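You operate a simulated robot arm through the tools that you are given. There is no shell and no other tool. Be economical: measure what you need, move in short steps, check, and stop when the job is done.

Carry out the task below with a simulated robot arm. There is one attempt and no reset: what you move stays moved.

TASK
Put the pink cup and the brown ring in the mop tub.

It is judged by the outcome, as a careful person would: the job done as asked, and still so three seconds after it is handed in. It fails if anything else is knocked over, pushed out of place, dropped, spilled or broken.

THE ROBOT
A 7-joint arm with a two-finger parallel gripper, fixed in place. Base frame: the origin is at the foot of the arm, x ahead of it, y to its left, z up; the work surface is at about z = 0.75. Lengths are in m, angles in rad, forces in N, time in s.
With the tool pointing down near the work surface it reaches from about 0.3 to 0.68 m from the base axis. Its first joint turns from -1.152 to 1.152 rad. Payload 1.57 kg.
Tool frame: the origin (TCP) lies between the finger pads and is the grasp point; the fingertips stand 0.03 m ahead of it; z points along the fingers, y is the line along which they close. The gripper opens to 0.11 m. The fingers are 0.024 m wide and 0.012 m thick; the gripper's body (0.048 by 0.112 m) begins 0.078 m behind the TCP.
Orientation is told as [roll, pitch, yaw] about the base's x, y, z axes, in that order, counted from this pose: with the fingers straight down and closing along the base's y, the tool's x points along the base's -x, its y along +y and its z along -z.

THE INTERFACE
- The arm moves only by the tool play_rows. Its argument "increments" is a list that holds one entry, the list of rows, each a list of 7 numbers: the shift along the base's x, y, z in m, then the turn, a rotation vector about the base's x, y, z in rad, then the gripper command, from -1 (shut) to 1 (fully open), values between in proportion. In form: [[[x, y, z, rx, ry, rz, claw], ...]]. A call has 1 to 20 rows; each row shifts and turns the commanded pose from where the row before left it. A row lasts 0.2 s, in which the tool goes at most 0.05 m and 0.15 rad; a call with a longer step from one row to the next is refused whole, and so is a gripper value outside its range. A pose out of reach is approached as far as the arm can. The call stops where the force on the tool passes 40 N (or 10 N more than at its start, if that is more) or the arm is blocked; 0.2 s more then pass. The fingers move at their own pace (about 0.108 m/s each) and stop on an object; they squeeze with about 25 N. The grip force told is the motor's: it shows also when the fingers shut on nothing. Time passes only in rows, and 0.2 s behind the last, so rows that do not move let the fingers close. It gives the time, the measured TCP pose, the force on the tool (base axes), the opening and the grip force at its end, in the units of the frame above (readings bear some noise).
- Cameras (640 x 400 px; columns grow to the right, rows downward): "scene" is fixed at [0.1697, -0.4017, 1.3949]; the picture's right is [0.69, -0.72, 0.00], its down [-0.47, -0.46, -0.75] and it looks along [0.54, 0.52, -0.66] (base axes); focal length 287 px, centre (320, 200). "wrist" rides on the gripper at [-0.036, 0, -0.08] in the tool frame; the picture's right is [0.00, -1.00, 0.00], its down [0.97, 0.00, -0.24] and it looks along [0.24, 0.00, 0.97] (tool axes); focal length 218 px, centre (320, 200).
- camera(camera): a new picture of that camera. No time passes.
- pixel_to_xyz(camera, pixels): there is no depth. For up to 12 entries [column, row, z] of the newest picture of that camera ("zoom" is the newest enlarged one), the place [x, y] in the base frame at which the ray of that pixel passes the height z, good to about 0.003 m. No time passes.
- zoom(camera, box): a new picture of the part [left, top, right, bottom] of that camera's present view, enlarged. No time passes.
- finish_job(): hands the job in; it is judged then, once.

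Work in short steps. Measure before you move; look again where a grasp or a placing could have gone wrong, and mend it. You have 60 turns and 20 pictures in all, those below and enlarged ones among them. Open the gripper and draw the arm clear of the work before you hand the job in, unless the task says otherwise; then end with one line.

The tools are called after "Emit:" as a command line: name --argument value ..., lists and objects as JSON in quotes. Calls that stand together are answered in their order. play_rows: Moves the arm, as the interface text tells. Its arguments: {"type":"object","properties":{"increments":{"type":"array","items":{"type":"array","items":{"type":"array","items":{"type":"number"}}}}},"required":["increments"]} The other tools are called the same way: camera (camera) takes a picture; pixel_to_xyz (camera, pixels) gives the place at which the rays of pixels pass given heights; zoom (camera, box) takes an enlarged picture of a part of a camera's view; finish_job () hands the job in.

At the start:

```text
clock: 0.0
tcp_pos: [0.4639, 0.0975, 1.1668]
ee_rot: [-0.001, -0.001, 0.001]
ft_force: [0.0, 0.0, -0.5]
finger_gap: 0.1101
grasp_force: 0.0
```

scene: 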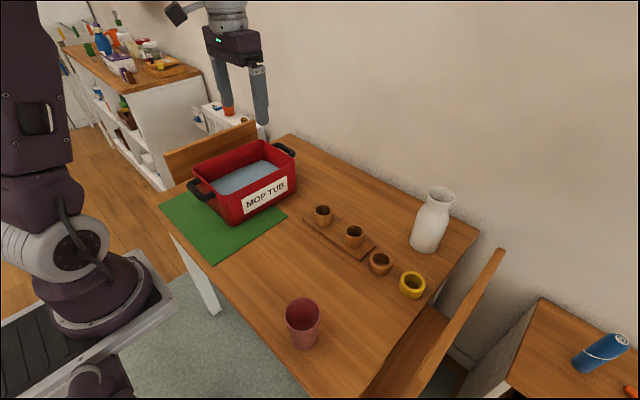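
wrist: 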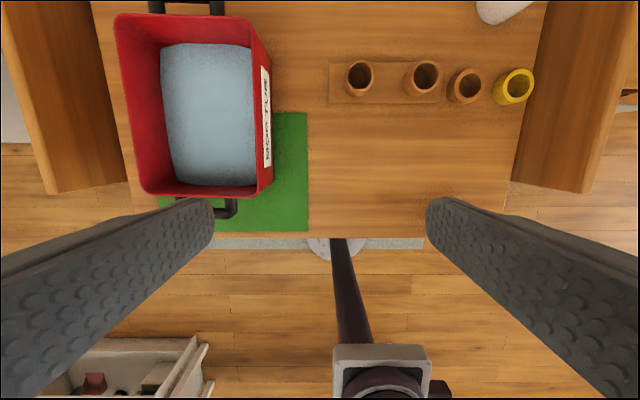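

I'll zoom in on the cups and rings to tell them apart, and on the tub.

Emit:
zoom --camera "scene" --box '[270, 170, 470, 360]'

Emit:
zoom --camera "wrist" --box '[310, 40, 550, 120]'

```text
2.11 times, centred on (370, 265) of scene
```

zoom: 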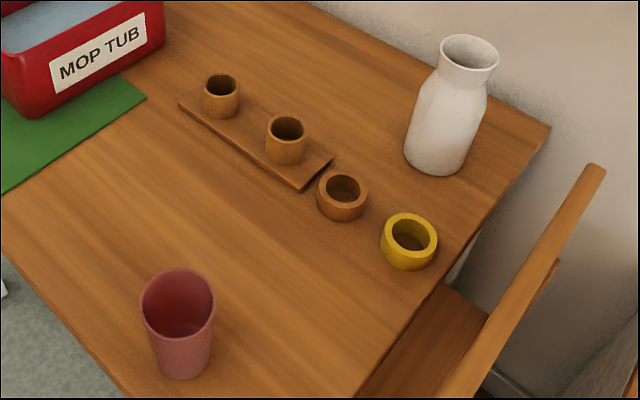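

```text
2.67 times, centred on (430, 80) of wrist
```

zoom: 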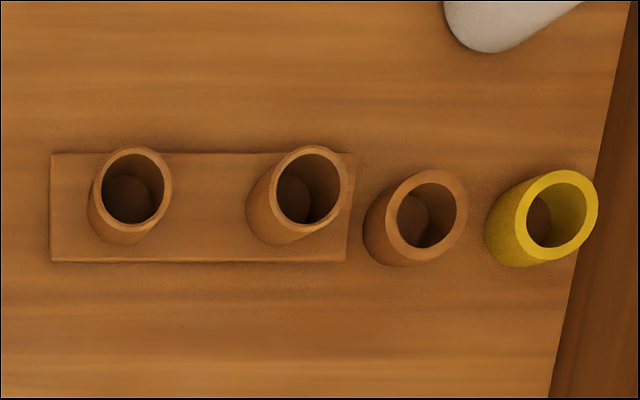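

The loose ring between the board and the yellow ring (scene about (381,262)) is the brown one; the two on the board are cup-like. Measuring the ring, cup and tub.

Emit:
pixel_to_xyz --camera "scene" --pixels '[[381.4, 258.8, 0.78], [381.4, 258.8, 0.79], [379.5, 275.4, 0.75], [369.5, 260, 0.78], [393.5, 260, 0.78], [302.7, 313.8, 0.85], [302.7, 313.8, 0.87], [306, 349, 0.75], [285, 314, 0.85], [320, 314, 0.85], [230, 223, 0.75], [412, 280, 0.78]]'

Emit:
pixel_to_xyz --camera "wrist" --pixels '[[470, 86, 0.78], [470, 86, 0.79], [456, 87, 0.78], [485.5, 87, 0.78], [514, 86, 0.78], [441, 80, 0.76], [115, 15, 0.87], [248, 15, 0.87], [272, 183, 0.87], [150, 193, 0.87], [235, 215, 0.85], [190, 5, 0.85]]'

Emit:
zoom --camera "scene" --box '[150, 120, 310, 240]'

```text
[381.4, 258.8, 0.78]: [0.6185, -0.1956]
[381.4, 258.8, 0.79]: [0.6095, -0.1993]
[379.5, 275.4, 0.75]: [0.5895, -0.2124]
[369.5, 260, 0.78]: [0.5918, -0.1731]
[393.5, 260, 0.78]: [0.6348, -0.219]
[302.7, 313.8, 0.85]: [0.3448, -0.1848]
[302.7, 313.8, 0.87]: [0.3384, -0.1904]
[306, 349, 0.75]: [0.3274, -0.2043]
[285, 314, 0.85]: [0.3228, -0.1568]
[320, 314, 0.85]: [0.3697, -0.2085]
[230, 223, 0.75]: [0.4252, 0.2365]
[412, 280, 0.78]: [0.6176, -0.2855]
```

```text
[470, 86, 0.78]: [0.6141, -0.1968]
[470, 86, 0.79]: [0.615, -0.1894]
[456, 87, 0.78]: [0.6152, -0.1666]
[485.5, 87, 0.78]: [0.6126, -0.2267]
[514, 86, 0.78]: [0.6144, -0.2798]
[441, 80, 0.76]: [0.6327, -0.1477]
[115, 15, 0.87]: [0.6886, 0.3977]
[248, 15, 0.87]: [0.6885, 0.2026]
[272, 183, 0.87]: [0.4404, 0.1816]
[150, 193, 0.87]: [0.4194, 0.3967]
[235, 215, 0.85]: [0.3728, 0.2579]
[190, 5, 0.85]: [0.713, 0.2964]
```

```text
3.33 times, centred on (230, 180) of scene
```

zoom: 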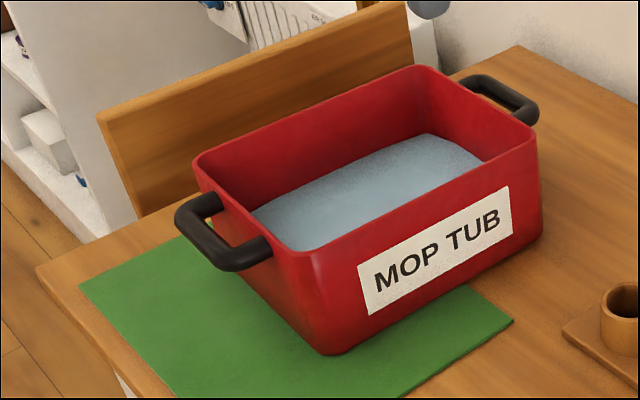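

Ring centre is near (0.616,-0.197), ~0.06 wide. Now I measure the vase base, the tub corners, and the water level.

Emit:
pixel_to_xyz --camera "scene" --pixels '[[423, 246, 0.75], [411, 240, 0.75], [234.5, 233, 0.75], [227, 203, 0.85], [227, 203, 0.87], [296, 158, 0.85], [296, 158, 0.87], [238, 194, 0.8], [269, 168, 0.8], [302, 296, 0.85], [302.7, 330, 0.85]]'

Emit:
pixel_to_xyz --camera "wrist" --pixels '[[162, 45, 0.8], [250, 45, 0.8], [256, 185, 0.8], [175, 183, 0.8], [272, 183, 0.85], [272, 60, 0.85], [120, 15, 0.85]]'

```text
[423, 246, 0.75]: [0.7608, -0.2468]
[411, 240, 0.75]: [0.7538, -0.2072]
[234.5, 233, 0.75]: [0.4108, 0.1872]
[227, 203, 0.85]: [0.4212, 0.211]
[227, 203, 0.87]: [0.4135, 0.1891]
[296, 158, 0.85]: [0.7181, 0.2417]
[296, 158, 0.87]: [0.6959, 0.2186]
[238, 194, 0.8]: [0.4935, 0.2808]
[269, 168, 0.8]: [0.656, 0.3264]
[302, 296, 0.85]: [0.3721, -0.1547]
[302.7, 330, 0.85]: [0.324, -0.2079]
```

```text
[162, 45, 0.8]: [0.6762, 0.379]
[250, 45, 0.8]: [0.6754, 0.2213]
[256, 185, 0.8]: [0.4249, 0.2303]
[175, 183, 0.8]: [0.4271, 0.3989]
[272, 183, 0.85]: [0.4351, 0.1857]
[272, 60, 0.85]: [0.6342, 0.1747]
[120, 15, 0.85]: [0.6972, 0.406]
```

Tub rim z≈0.87 spans x 0.42–0.69, y 0.19–0.40. Moving above the ring with the gripper turned 90°, so it closes along x, clear of the board and the yellow ring.

Emit:
play_rows --increments '[[[0.0127, -0.02454, -0.0139, 0, 0, 0.1309, 1], [0.0127, -0.02454, -0.0139, 0, 0, 0.1309, 1], [0.0127, -0.02454, -0.0139, 0, 0, 0.1309, 1], [0.0127, -0.02454, -0.0139, 0, 0, 0.1309, 1], [0.0127, -0.02454, -0.0139, 0, 0, 0.1309, 1], [0.0127, -0.02454, -0.0139, 0, 0, 0.1309, 1], [0.0127, -0.02454, -0.0139, 0, 0, 0.1309, 1], [0.0127, -0.02454, -0.0139, 0, 0, 0.1309, 1], [0.0127, -0.02454, -0.0139, 0, 0, 0.1309, 1], [0.0127, -0.02454, -0.0139, 0, 0, 0.1309, 1], [0.0127, -0.02454, -0.0139, 0, 0, 0.1309, 1], [0.0127, -0.02454, -0.0139, 0, 0, 0.1309, 1], [0, 0, 0, 0, 0, 0, 1]]]'

Emit:
camera --camera "wrist"

```text
clock: 2.8
tcp_pos: [0.6161, -0.1958, 0.9995]
ee_rot: [0.001, 0.0, 1.574]
ft_force: [0.2, 0.3, 0.6]
finger_gap: 0.1098
grasp_force: 0.1
```

```text
14 pictures are left
```

wrist: 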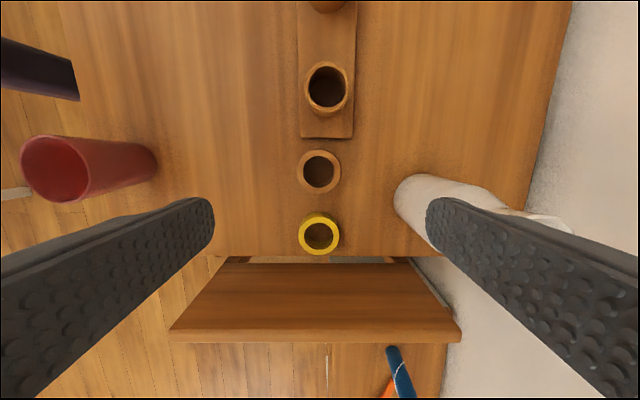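

The ring is at (319,171) in the wrist view; I compute its position, and the vase's near edge.

Emit:
pixel_to_xyz --camera "wrist" --pixels '[[319, 171, 0.78], [319, 171, 0.785], [319, 236, 0.78], [395, 195, 0.75], [395, 195, 0.78], [297, 171, 0.78], [341, 171, 0.78], [319, 150, 0.78], [319, 193, 0.78]]'

Emit:
pixel_to_xyz --camera "scene" --pixels '[[441, 196, 0.93], [441, 196, 0.96], [441, 196, 0.9], [410, 238, 0.78]]'

```text
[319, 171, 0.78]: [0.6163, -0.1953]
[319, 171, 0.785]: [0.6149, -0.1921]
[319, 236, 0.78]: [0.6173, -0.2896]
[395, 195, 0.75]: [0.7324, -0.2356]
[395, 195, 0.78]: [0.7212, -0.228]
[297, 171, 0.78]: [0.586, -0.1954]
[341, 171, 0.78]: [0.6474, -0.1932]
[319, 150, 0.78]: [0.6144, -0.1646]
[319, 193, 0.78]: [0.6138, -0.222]
```

```text
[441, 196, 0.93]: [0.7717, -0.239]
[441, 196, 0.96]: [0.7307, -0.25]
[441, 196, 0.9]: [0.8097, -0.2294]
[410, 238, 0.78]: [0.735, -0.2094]
```

Aligned: ring at (0.616,-0.195), and the vase starts at x≈0.72, so the fingers clear it. Descending so the fingertips stop about 4 mm above the table, then closing.

Emit:
play_rows --increments '[[[0, 0, -0.035, 0, 0, 0, 1], [0, 0, -0.035, 0, 0, 0, 1], [0, 0, -0.035, 0, 0, 0, 1], [0, 0, -0.035, 0, 0, 0, 1], [0, 0, -0.03, 0, 0, 0, 1], [0, 0, -0.025, 0, 0, 0, 1], [0, 0, -0.02, 0, 0, 0, 1], [0, 0, 0, 0, 0, 0, 1], [0, 0, 0, 0, 0, 0, 0.4], [0, 0, 0, 0, 0, 0, -1], [0, 0, 0, 0, 0, 0, -1], [0, 0, 0, 0, 0, 0, -1]]]'

```text
clock: 5.4
tcp_pos: [0.6173, -0.1977, 0.7828]
ee_rot: [0.0, 0.0, 1.572]
ft_force: [0.2, -0.5, -0.4]
finger_gap: 0.0646
grasp_force: 24.9
```

Gripped something 0.065 wide, which matches the ring. Lifting straight up.

Emit:
play_rows --increments '[[[0, 0, 0.015, 0, 0, 0, -1], [0, 0, 0.025, 0, 0, 0, -1], [0, 0, 0.035, 0, 0, 0, -1], [0, 0, 0.035, 0, 0, 0, -1], [0, 0, 0.04, 0, 0, 0, -1], [0, 0, 0.04, 0, 0, 0, -1], [0, 0, 0.03, 0, 0, 0, -1], [0, 0, 0, 0, 0, 0, -1]]]'

Emit:
camera --camera "scene"

```text
clock: 7.2
tcp_pos: [0.6172, -0.1973, 1.0045]
ee_rot: [0.002, 0.0, 1.571]
ft_force: [0.3, 0.4, -0.2]
finger_gap: 0.0643
grasp_force: 25.1
```

```text
13 pictures are left
```

scene: 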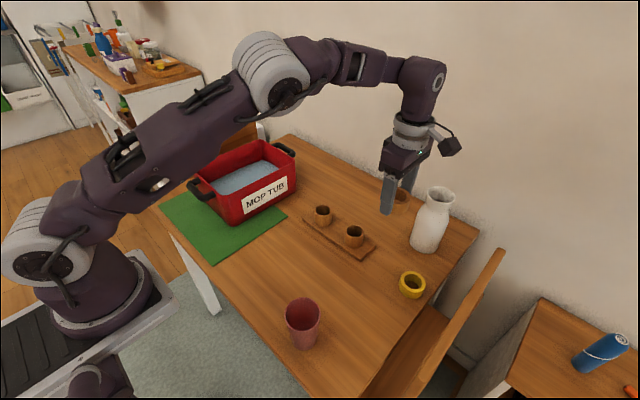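

The ring is held between the fingers and everything else is in place. Moving over the tub at (0.58,0.26).

Emit:
play_rows --increments '[[[-0.0014, 0.018, 0.005, 0, 0, 0, -1], [-0.003, 0.036, 0, 0, 0, 0, -1], [-0.003, 0.037, 0, 0, 0, 0, -1], [-0.003, 0.037, 0, 0, 0, 0, -1], [-0.003, 0.037, 0, 0, 0, 0, -1], [-0.003, 0.037, 0, 0, 0, 0, -1], [-0.003, 0.037, 0, 0, 0, 0, -1], [-0.003, 0.037, 0, 0, 0, 0, -1], [-0.003, 0.037, 0, 0, 0, 0, -1], [-0.003, 0.037, 0, 0, 0, 0, -1], [-0.003, 0.037, 0, 0, 0, 0, -1], [-0.003, 0.036, 0, 0, 0, 0, -1], [-0.0026, 0.034, 0, 0, 0, 0, -1], [0, 0, 0, 0, 0, 0, -1]]]'

Emit:
camera --camera "wrist"

```text
clock: 10.2
tcp_pos: [0.5795, 0.2598, 1.0063]
ee_rot: [-0.002, -0.001, 1.57]
ft_force: [-0.1, -0.1, -0.5]
finger_gap: 0.0646
grasp_force: 24.6
```

```text
12 pictures are left
```

wrist: 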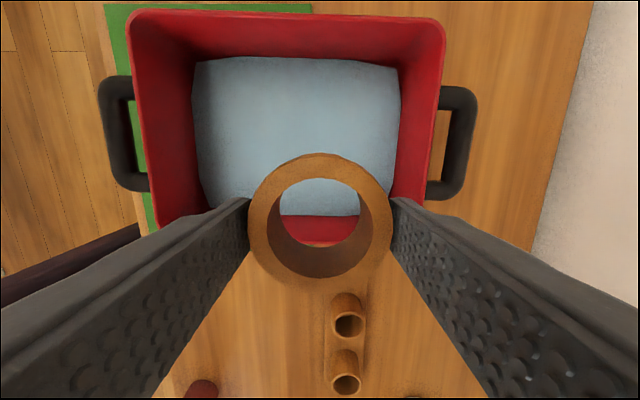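

I locate the tub's rim and floor edges in this view to choose the release height.

Emit:
pixel_to_xyz --camera "wrist" --pixels '[[195, 100, 0.76], [400, 100, 0.76], [195, 100, 0.8], [400, 100, 0.8], [300, 58, 0.76], [300, 58, 0.8], [145, 100, 0.87], [435, 100, 0.87], [300, 18, 0.87], [320, 215, 0.76], [320, 215, 0.8]]'

```text
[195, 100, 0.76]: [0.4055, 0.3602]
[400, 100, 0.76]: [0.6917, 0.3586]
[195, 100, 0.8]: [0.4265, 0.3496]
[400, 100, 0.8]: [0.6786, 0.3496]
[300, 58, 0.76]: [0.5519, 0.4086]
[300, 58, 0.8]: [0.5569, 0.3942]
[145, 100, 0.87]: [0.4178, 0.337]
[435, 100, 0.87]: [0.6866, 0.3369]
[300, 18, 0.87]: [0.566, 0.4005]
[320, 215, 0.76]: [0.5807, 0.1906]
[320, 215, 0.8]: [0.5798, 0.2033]
```

The fill surface is at z≈0.80, spanning x 0.43–0.68, y 0.20–0.39. Lowering the ring to just above it.

Emit:
play_rows --increments '[[[0.005, 0.002, -0.03, 0, 0, 0, -1], [0.005, 0.002, -0.035, 0, 0, 0, -1], [0, 0.001, -0.035, 0, 0, 0, -1], [0, 0, -0.03, 0, 0, 0, -1], [0, 0, -0.02, 0, 0, 0, -1], [0, 0, -0.013, 0, 0, 0, -1], [0, 0, 0, 0, 0, 0, -1]]]'

Emit:
camera --camera "wrist"

```text
clock: 11.8
tcp_pos: [0.5914, 0.2644, 0.8468]
ee_rot: [-0.002, -0.002, 1.57]
ft_force: [1.1, 0.3, 0.3]
finger_gap: 0.0646
grasp_force: 24.7
```

```text
11 pictures are left
```

wrist: 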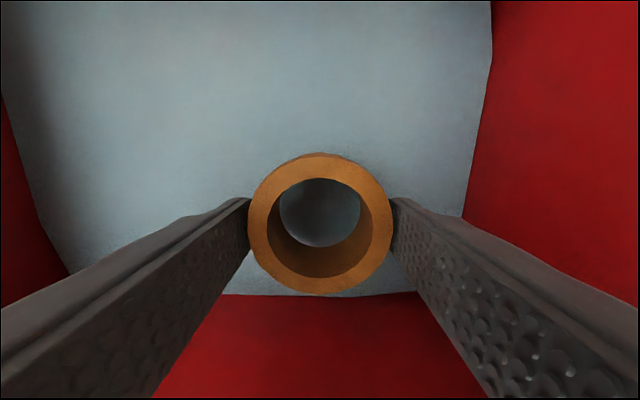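

No contact yet; lowering gently by another 10 mm.

Emit:
play_rows --increments '[[[0, 0, -0.005, 0, 0, 0, -1], [0, 0, -0.005, 0, 0, 0, -1], [0, 0, 0, 0, 0, 0, -1]]]'

```text
clock: 12.6
tcp_pos: [0.5918, 0.2657, 0.8361]
ee_rot: [0.0, 0.001, 1.57]
ft_force: [0.6, 0.7, -0.5]
finger_gap: 0.0645
grasp_force: 24.9
```

Emit:
play_rows --increments '[[[0, 0, -0.004, 0, 0, 0, -1], [0, 0, -0.004, 0, 0, 0, -1], [0, 0, 0, 0, 0, 0, -1]]]'

Emit:
camera --camera "wrist"

```text
clock: 13.4
tcp_pos: [0.591, 0.2665, 0.8279]
ee_rot: [0.0, 0.0, 1.573]
ft_force: [0.1, 0.2, -0.1]
finger_gap: 0.0643
grasp_force: 25.4
```

```text
10 pictures are left
```

wrist: 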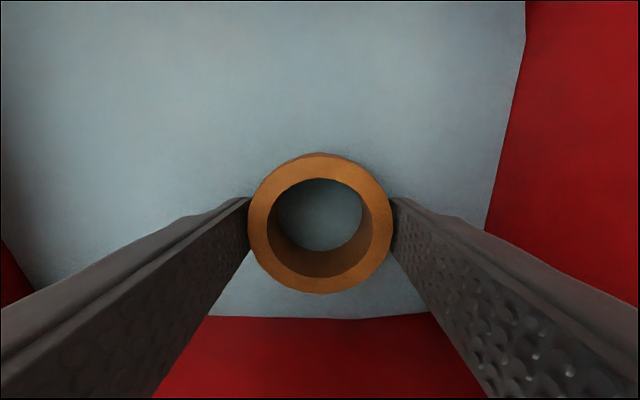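

Still no contact; continuing in small steps.

Emit:
play_rows --increments '[[[0, 0, -0.004, 0, 0, 0, -1], [0, 0, -0.004, 0, 0, 0, -1], [0, 0, -0.004, 0, 0, 0, -1], [0, 0, 0, 0, 0, 0, -1]]]'

```text
clock: 14.4
tcp_pos: [0.5924, 0.2664, 0.8195]
ee_rot: [-0.004, 0.0, 1.571]
ft_force: [-0.6, -0.3, 6.0]
finger_gap: 0.0647
grasp_force: 25.1
stopped in row 4: the force on the tool passed its limit (the readings are from after the stop); the commanded pose is now the measured one
```

Contact with the fill at TCP z≈0.819. Opening the fingers slightly and retreating upward.

Emit:
play_rows --increments '[[[0, 0, 0.002, 0, 0, 0, 0.5], [0, 0, 0, 0, 0, 0, 0.7], [0, 0, 0, 0, 0, 0, 0.7], [0, 0, 0.02, 0, 0, 0, 0.7], [0, 0, 0.03, 0, 0, 0, 0.7], [0, 0, 0.04, 0, 0, 0, 0.7], [0, 0, 0.04, 0, 0, 0, 0.7], [0, 0, 0.04, 0, 0, 0, 0.7], [0, 0, 0.03, 0, 0, 0, 0.7], [0, 0, 0, 0, 0, 0, 0.7]]]'

Emit:
camera --camera "wrist"

```text
clock: 16.6
tcp_pos: [0.5905, 0.2663, 1.0213]
ee_rot: [-0.003, -0.001, 1.569]
ft_force: [-0.1, -0.6, -0.3]
finger_gap: 0.0935
grasp_force: 0.1
```

```text
9 pictures are left
```

wrist: 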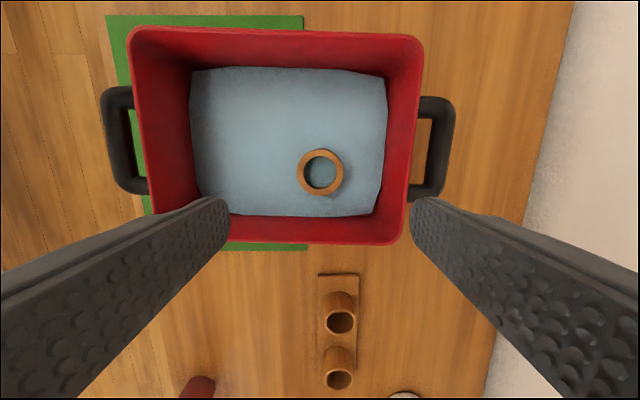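

The ring rests in the tub. Moving over to the cup, estimated centre (0.345,-0.186), rim z≈0.85.

Emit:
play_rows --increments '[[[-0.0165, -0.0301, 0.002, 0, 0, 0, 1], [-0.0164, -0.0301, 0.002, 0, 0, 0, 1], [-0.0164, -0.0301, 0.002, 0, 0, 0, 1], [-0.0164, -0.0301, 0.002, 0, 0, 0, 1], [-0.0164, -0.0301, 0.002, 0, 0, 0, 1], [-0.0164, -0.0301, 0, 0, 0, 0, 1], [-0.0164, -0.0301, 0, 0, 0, 0, 1], [-0.0164, -0.0301, 0, 0, 0, 0, 1], [-0.0164, -0.0301, 0, 0, 0, 0, 1], [-0.0164, -0.0301, 0, 0, 0, 0, 1], [-0.0164, -0.0301, 0, 0, 0, 0, 1], [-0.0164, -0.0301, 0, 0, 0, 0, 1], [-0.0164, -0.0301, 0, 0, 0, 0, 1], [-0.0164, -0.0301, 0, 0, 0, 0, 1], [-0.0164, -0.0301, 0, 0, 0, 0, 1], [0, 0, 0, 0, 0, 0, 1]]]'

Emit:
camera --camera "wrist"

```text
clock: 20.1
tcp_pos: [0.345, -0.1844, 1.0315]
ee_rot: [-0.002, 0.0, 1.571]
ft_force: [-0.6, -0.7, 0.1]
finger_gap: 0.1101
grasp_force: 0.1
```

```text
8 pictures are left
```

wrist: 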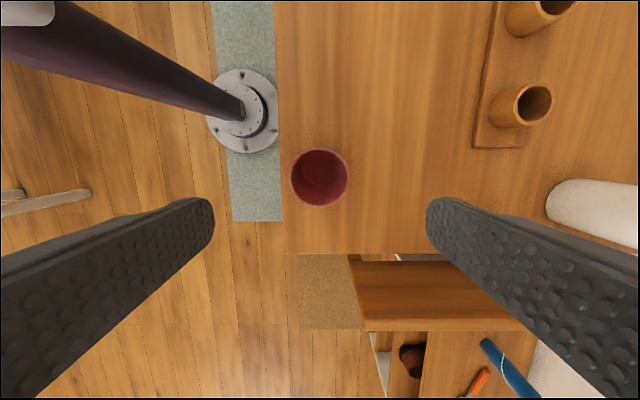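

Emit:
pixel_to_xyz --camera "wrist" --pixels '[[319, 178, 0.85], [319, 178, 0.84], [319, 178, 0.86], [290, 178, 0.85], [349, 178, 0.85], [319, 149, 0.85], [319, 207, 0.85]]'

```text
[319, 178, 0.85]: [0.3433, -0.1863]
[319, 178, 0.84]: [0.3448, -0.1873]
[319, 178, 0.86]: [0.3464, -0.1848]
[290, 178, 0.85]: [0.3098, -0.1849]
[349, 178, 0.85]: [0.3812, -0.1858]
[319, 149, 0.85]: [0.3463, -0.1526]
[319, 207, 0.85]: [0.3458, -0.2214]
```

The cup is centred under the tool, 0.07 wide at the rim. Descending to z≈0.805 and closing.

Emit:
play_rows --increments '[[[0, -0.001, -0.035, 0, 0, 0, 1], [0, 0, -0.035, 0, 0, 0, 1], [0, 0, -0.035, 0, 0, 0, 1], [0, 0, -0.035, 0, 0, 0, 1], [0, 0, -0.035, 0, 0, 0, 1], [0, 0, -0.03, 0, 0, 0, 1], [0, 0, -0.02, 0, 0, 0, 1], [0, 0, 0, 0, 0, 0, 1], [0, 0, 0, 0, 0, 0, 0.4], [0, 0, 0, 0, 0, 0, -0.2], [0, 0, 0, 0, 0, 0, -1], [0, 0, 0, 0, 0, 0, -1], [0, 0, 0, 0, 0, 0, -1]]]'

```text
clock: 22.9
tcp_pos: [0.3454, -0.185, 0.8062]
ee_rot: [-0.002, 0.0, 1.57]
ft_force: [-0.3, 0.5, -0.2]
finger_gap: 0.0748
grasp_force: 25.2
```

Gripped at 0.075 m. Lifting.

Emit:
play_rows --increments '[[[0, 0, 0.01, 0, 0, 0, -1], [0, 0, 0.02, 0, 0, 0, -1], [0, 0, 0.03, 0, 0, 0, -1], [0, 0, 0.035, 0, 0, 0, -1], [0, 0, 0.035, 0, 0, 0, -1], [0, 0, 0.035, 0, 0, 0, -1], [0, 0, 0.025, 0, 0, 0, -1], [0, 0, 0.015, 0, 0, 0, -1], [0, 0, 0, 0, 0, 0, -1]]]'

Emit:
camera --camera "scene"

```text
clock: 24.9
tcp_pos: [0.3461, -0.1843, 1.0126]
ee_rot: [-0.002, 0.001, 1.57]
ft_force: [0.5, -0.7, -1.9]
finger_gap: 0.0748
grasp_force: 24.9
```

```text
7 pictures are left
```

scene: 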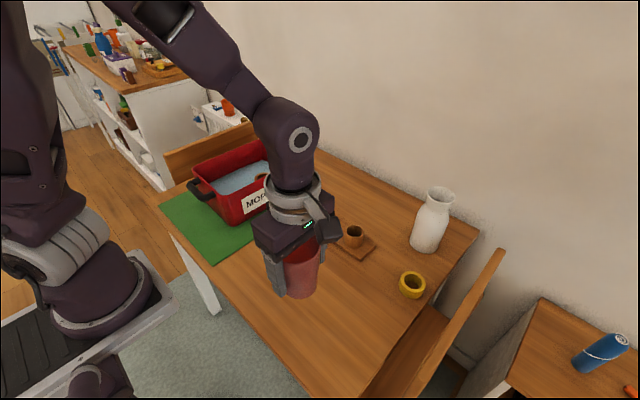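

The cup is held upright. Carrying it to (0.497,0.305) above the free side of the tub.

Emit:
play_rows --increments '[[[0.005, 0.0163, 0.003, 0, 0, 0, -1], [0.0101, 0.0326, 0.003, 0, 0, 0, -1], [0.0101, 0.0326, 0.003, 0, 0, 0, -1], [0.0101, 0.0326, 0, 0, 0, 0, -1], [0.0101, 0.0326, 0, 0, 0, 0, -1], [0.0101, 0.0326, 0, 0, 0, 0, -1], [0.0101, 0.0326, 0, 0, 0, 0, -1], [0.0101, 0.0326, 0, 0, 0, 0, -1], [0.0101, 0.0326, 0, 0, 0, 0, -1], [0.0101, 0.0326, 0, 0, 0, 0, -1], [0.0101, 0.0326, 0, 0, 0, 0, -1], [0.0101, 0.0326, 0, 0, 0, 0, -1], [0.0101, 0.0326, 0, 0, 0, 0, -1], [0.0101, 0.0326, 0, 0, 0, 0, -1], [0.0101, 0.0326, 0, 0, 0, 0, -1], [0.0046, 0.0163, 0, 0, 0, 0, -1], [0, 0, 0, 0, 0, 0, -1], [0, 0, 0, 0, 0, 0, -1]]]'

Emit:
camera --camera "wrist"

```text
clock: 28.6
tcp_pos: [0.4973, 0.3016, 1.0209]
ee_rot: [-0.002, 0.0, 1.569]
ft_force: [0.5, -0.5, -2.2]
finger_gap: 0.0748
grasp_force: 24.7
```

```text
6 pictures are left
```

wrist: 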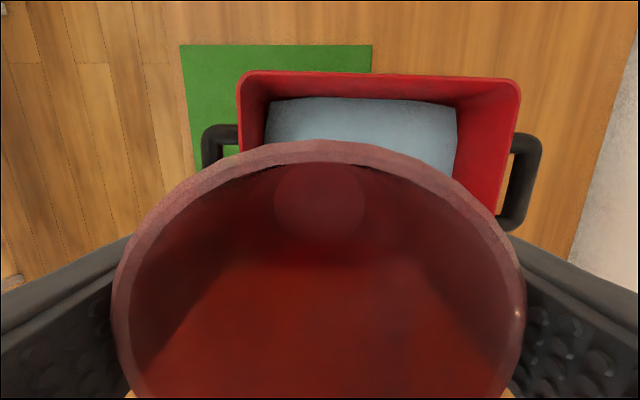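

The cup is empty and upright. Lowering it into the tub, slowly near the bottom.

Emit:
play_rows --increments '[[[0, 0.001, -0.03, 0, 0, 0, -1], [0, 0.001, -0.035, 0, 0, 0, -1], [0, 0.001, -0.035, 0, 0, 0, -1], [0, 0, -0.03, 0, 0, 0, -1], [0, 0, -0.02, 0, 0, 0, -1], [0, 0, -0.012, 0, 0, 0, -1], [0, 0, -0.004, 0, 0, 0, -1], [0, 0, -0.004, 0, 0, 0, -1], [0, 0, -0.003, 0, 0, 0, -1], [0, 0, -0.003, 0, 0, 0, -1], [0, 0, -0.003, 0, 0, 0, -1], [0, 0, -0.003, 0, 0, 0, -1], [0, 0, 0, 0, 0, 0, -1]]]'

```text
clock: 31.4
tcp_pos: [0.4969, 0.3059, 0.8396]
ee_rot: [-0.003, -0.002, 1.57]
ft_force: [-0.6, 2.9, 14.6]
finger_gap: 0.0752
grasp_force: 25.2
```

Light contact (about 14 N): the cup is on the fill. Opening gently and backing off upward.

Emit:
play_rows --increments '[[[0, 0, 0.001, 0, 0, 0, 0.55], [0, 0, 0, 0, 0, 0, 0.75], [0, 0, 0, 0, 0, 0, 0.75], [0, 0, 0, 0, 0, 0, 0.75], [0, 0, 0.01, 0, 0, 0, 0.75], [0, 0, 0.02, 0, 0, 0, 0.75], [0, 0, 0.035, 0, 0, 0, 0.75], [0, 0, 0.04, 0, 0, 0, 0.75], [0, 0, 0.04, 0, 0, 0, 0.75], [0, 0, 0.04, 0, 0, 0, 0.75], [0, 0, 0.03, 0, 0, 0, 0.75], [0, 0, 0, 0, 0, 0, 0.75]]]'

Emit:
camera --camera "wrist"

```text
clock: 34.0
tcp_pos: [0.4952, 0.3057, 1.0531]
ee_rot: [-0.001, -0.001, 1.571]
ft_force: [0.0, 0.2, -0.6]
finger_gap: 0.096
grasp_force: 0.0
```

```text
5 pictures are left
```

wrist: 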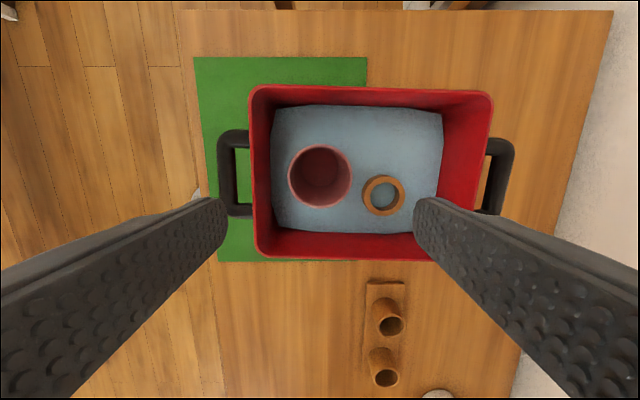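

Both objects stand in the tub. Drawing the arm clear (up and toward the base centre), then checking the scene.

Emit:
play_rows --increments '[[[0, 0, 0.03, 0, 0, 0, 1], [0, 0, 0.035, 0, 0, 0, 1], [0, -0.03, 0.02, 0, 0, 0, 1], [-0.01, -0.035, 0.01, 0, 0, 0, 1], [-0.01, -0.035, 0, 0, 0, 0, 1], [-0.01, -0.035, 0, 0, 0, 0, 1], [-0.01, -0.035, 0, 0, 0, 0, 1], [-0.01, -0.035, 0, 0, 0, 0, 1], [0, -0.03, 0, 0, 0, 0, 1], [0, 0, 0, 0, 0, 0, 1], [0, 0, 0, 0, 0, 0, 1]]]'

Emit:
camera --camera "scene"

```text
clock: 36.5
tcp_pos: [0.4473, 0.0735, 1.1493]
ee_rot: [-0.001, 0.0, 1.571]
ft_force: [0.0, 0.1, -0.5]
finger_gap: 0.1101
grasp_force: 0.1
```

```text
4 pictures are left
```

scene: 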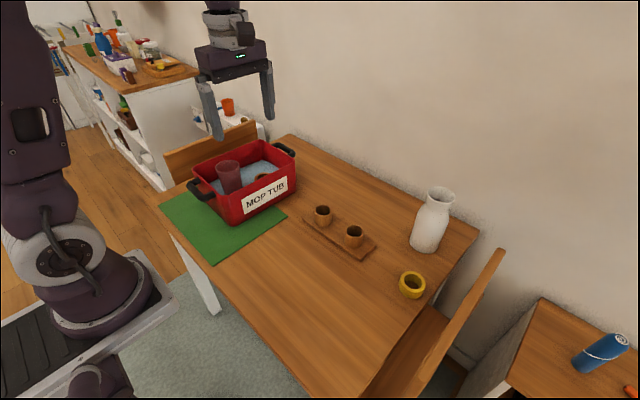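

The cup and ring are in the tub, nothing else has moved, and the arm is clear.

Emit:
finish_job

```text
The job is handed in.
```

The pink cup and the brown ring are in the mop tub, the cup standing upright; in the last picture nothing else had moved, and the arm is clear with the gripper open.
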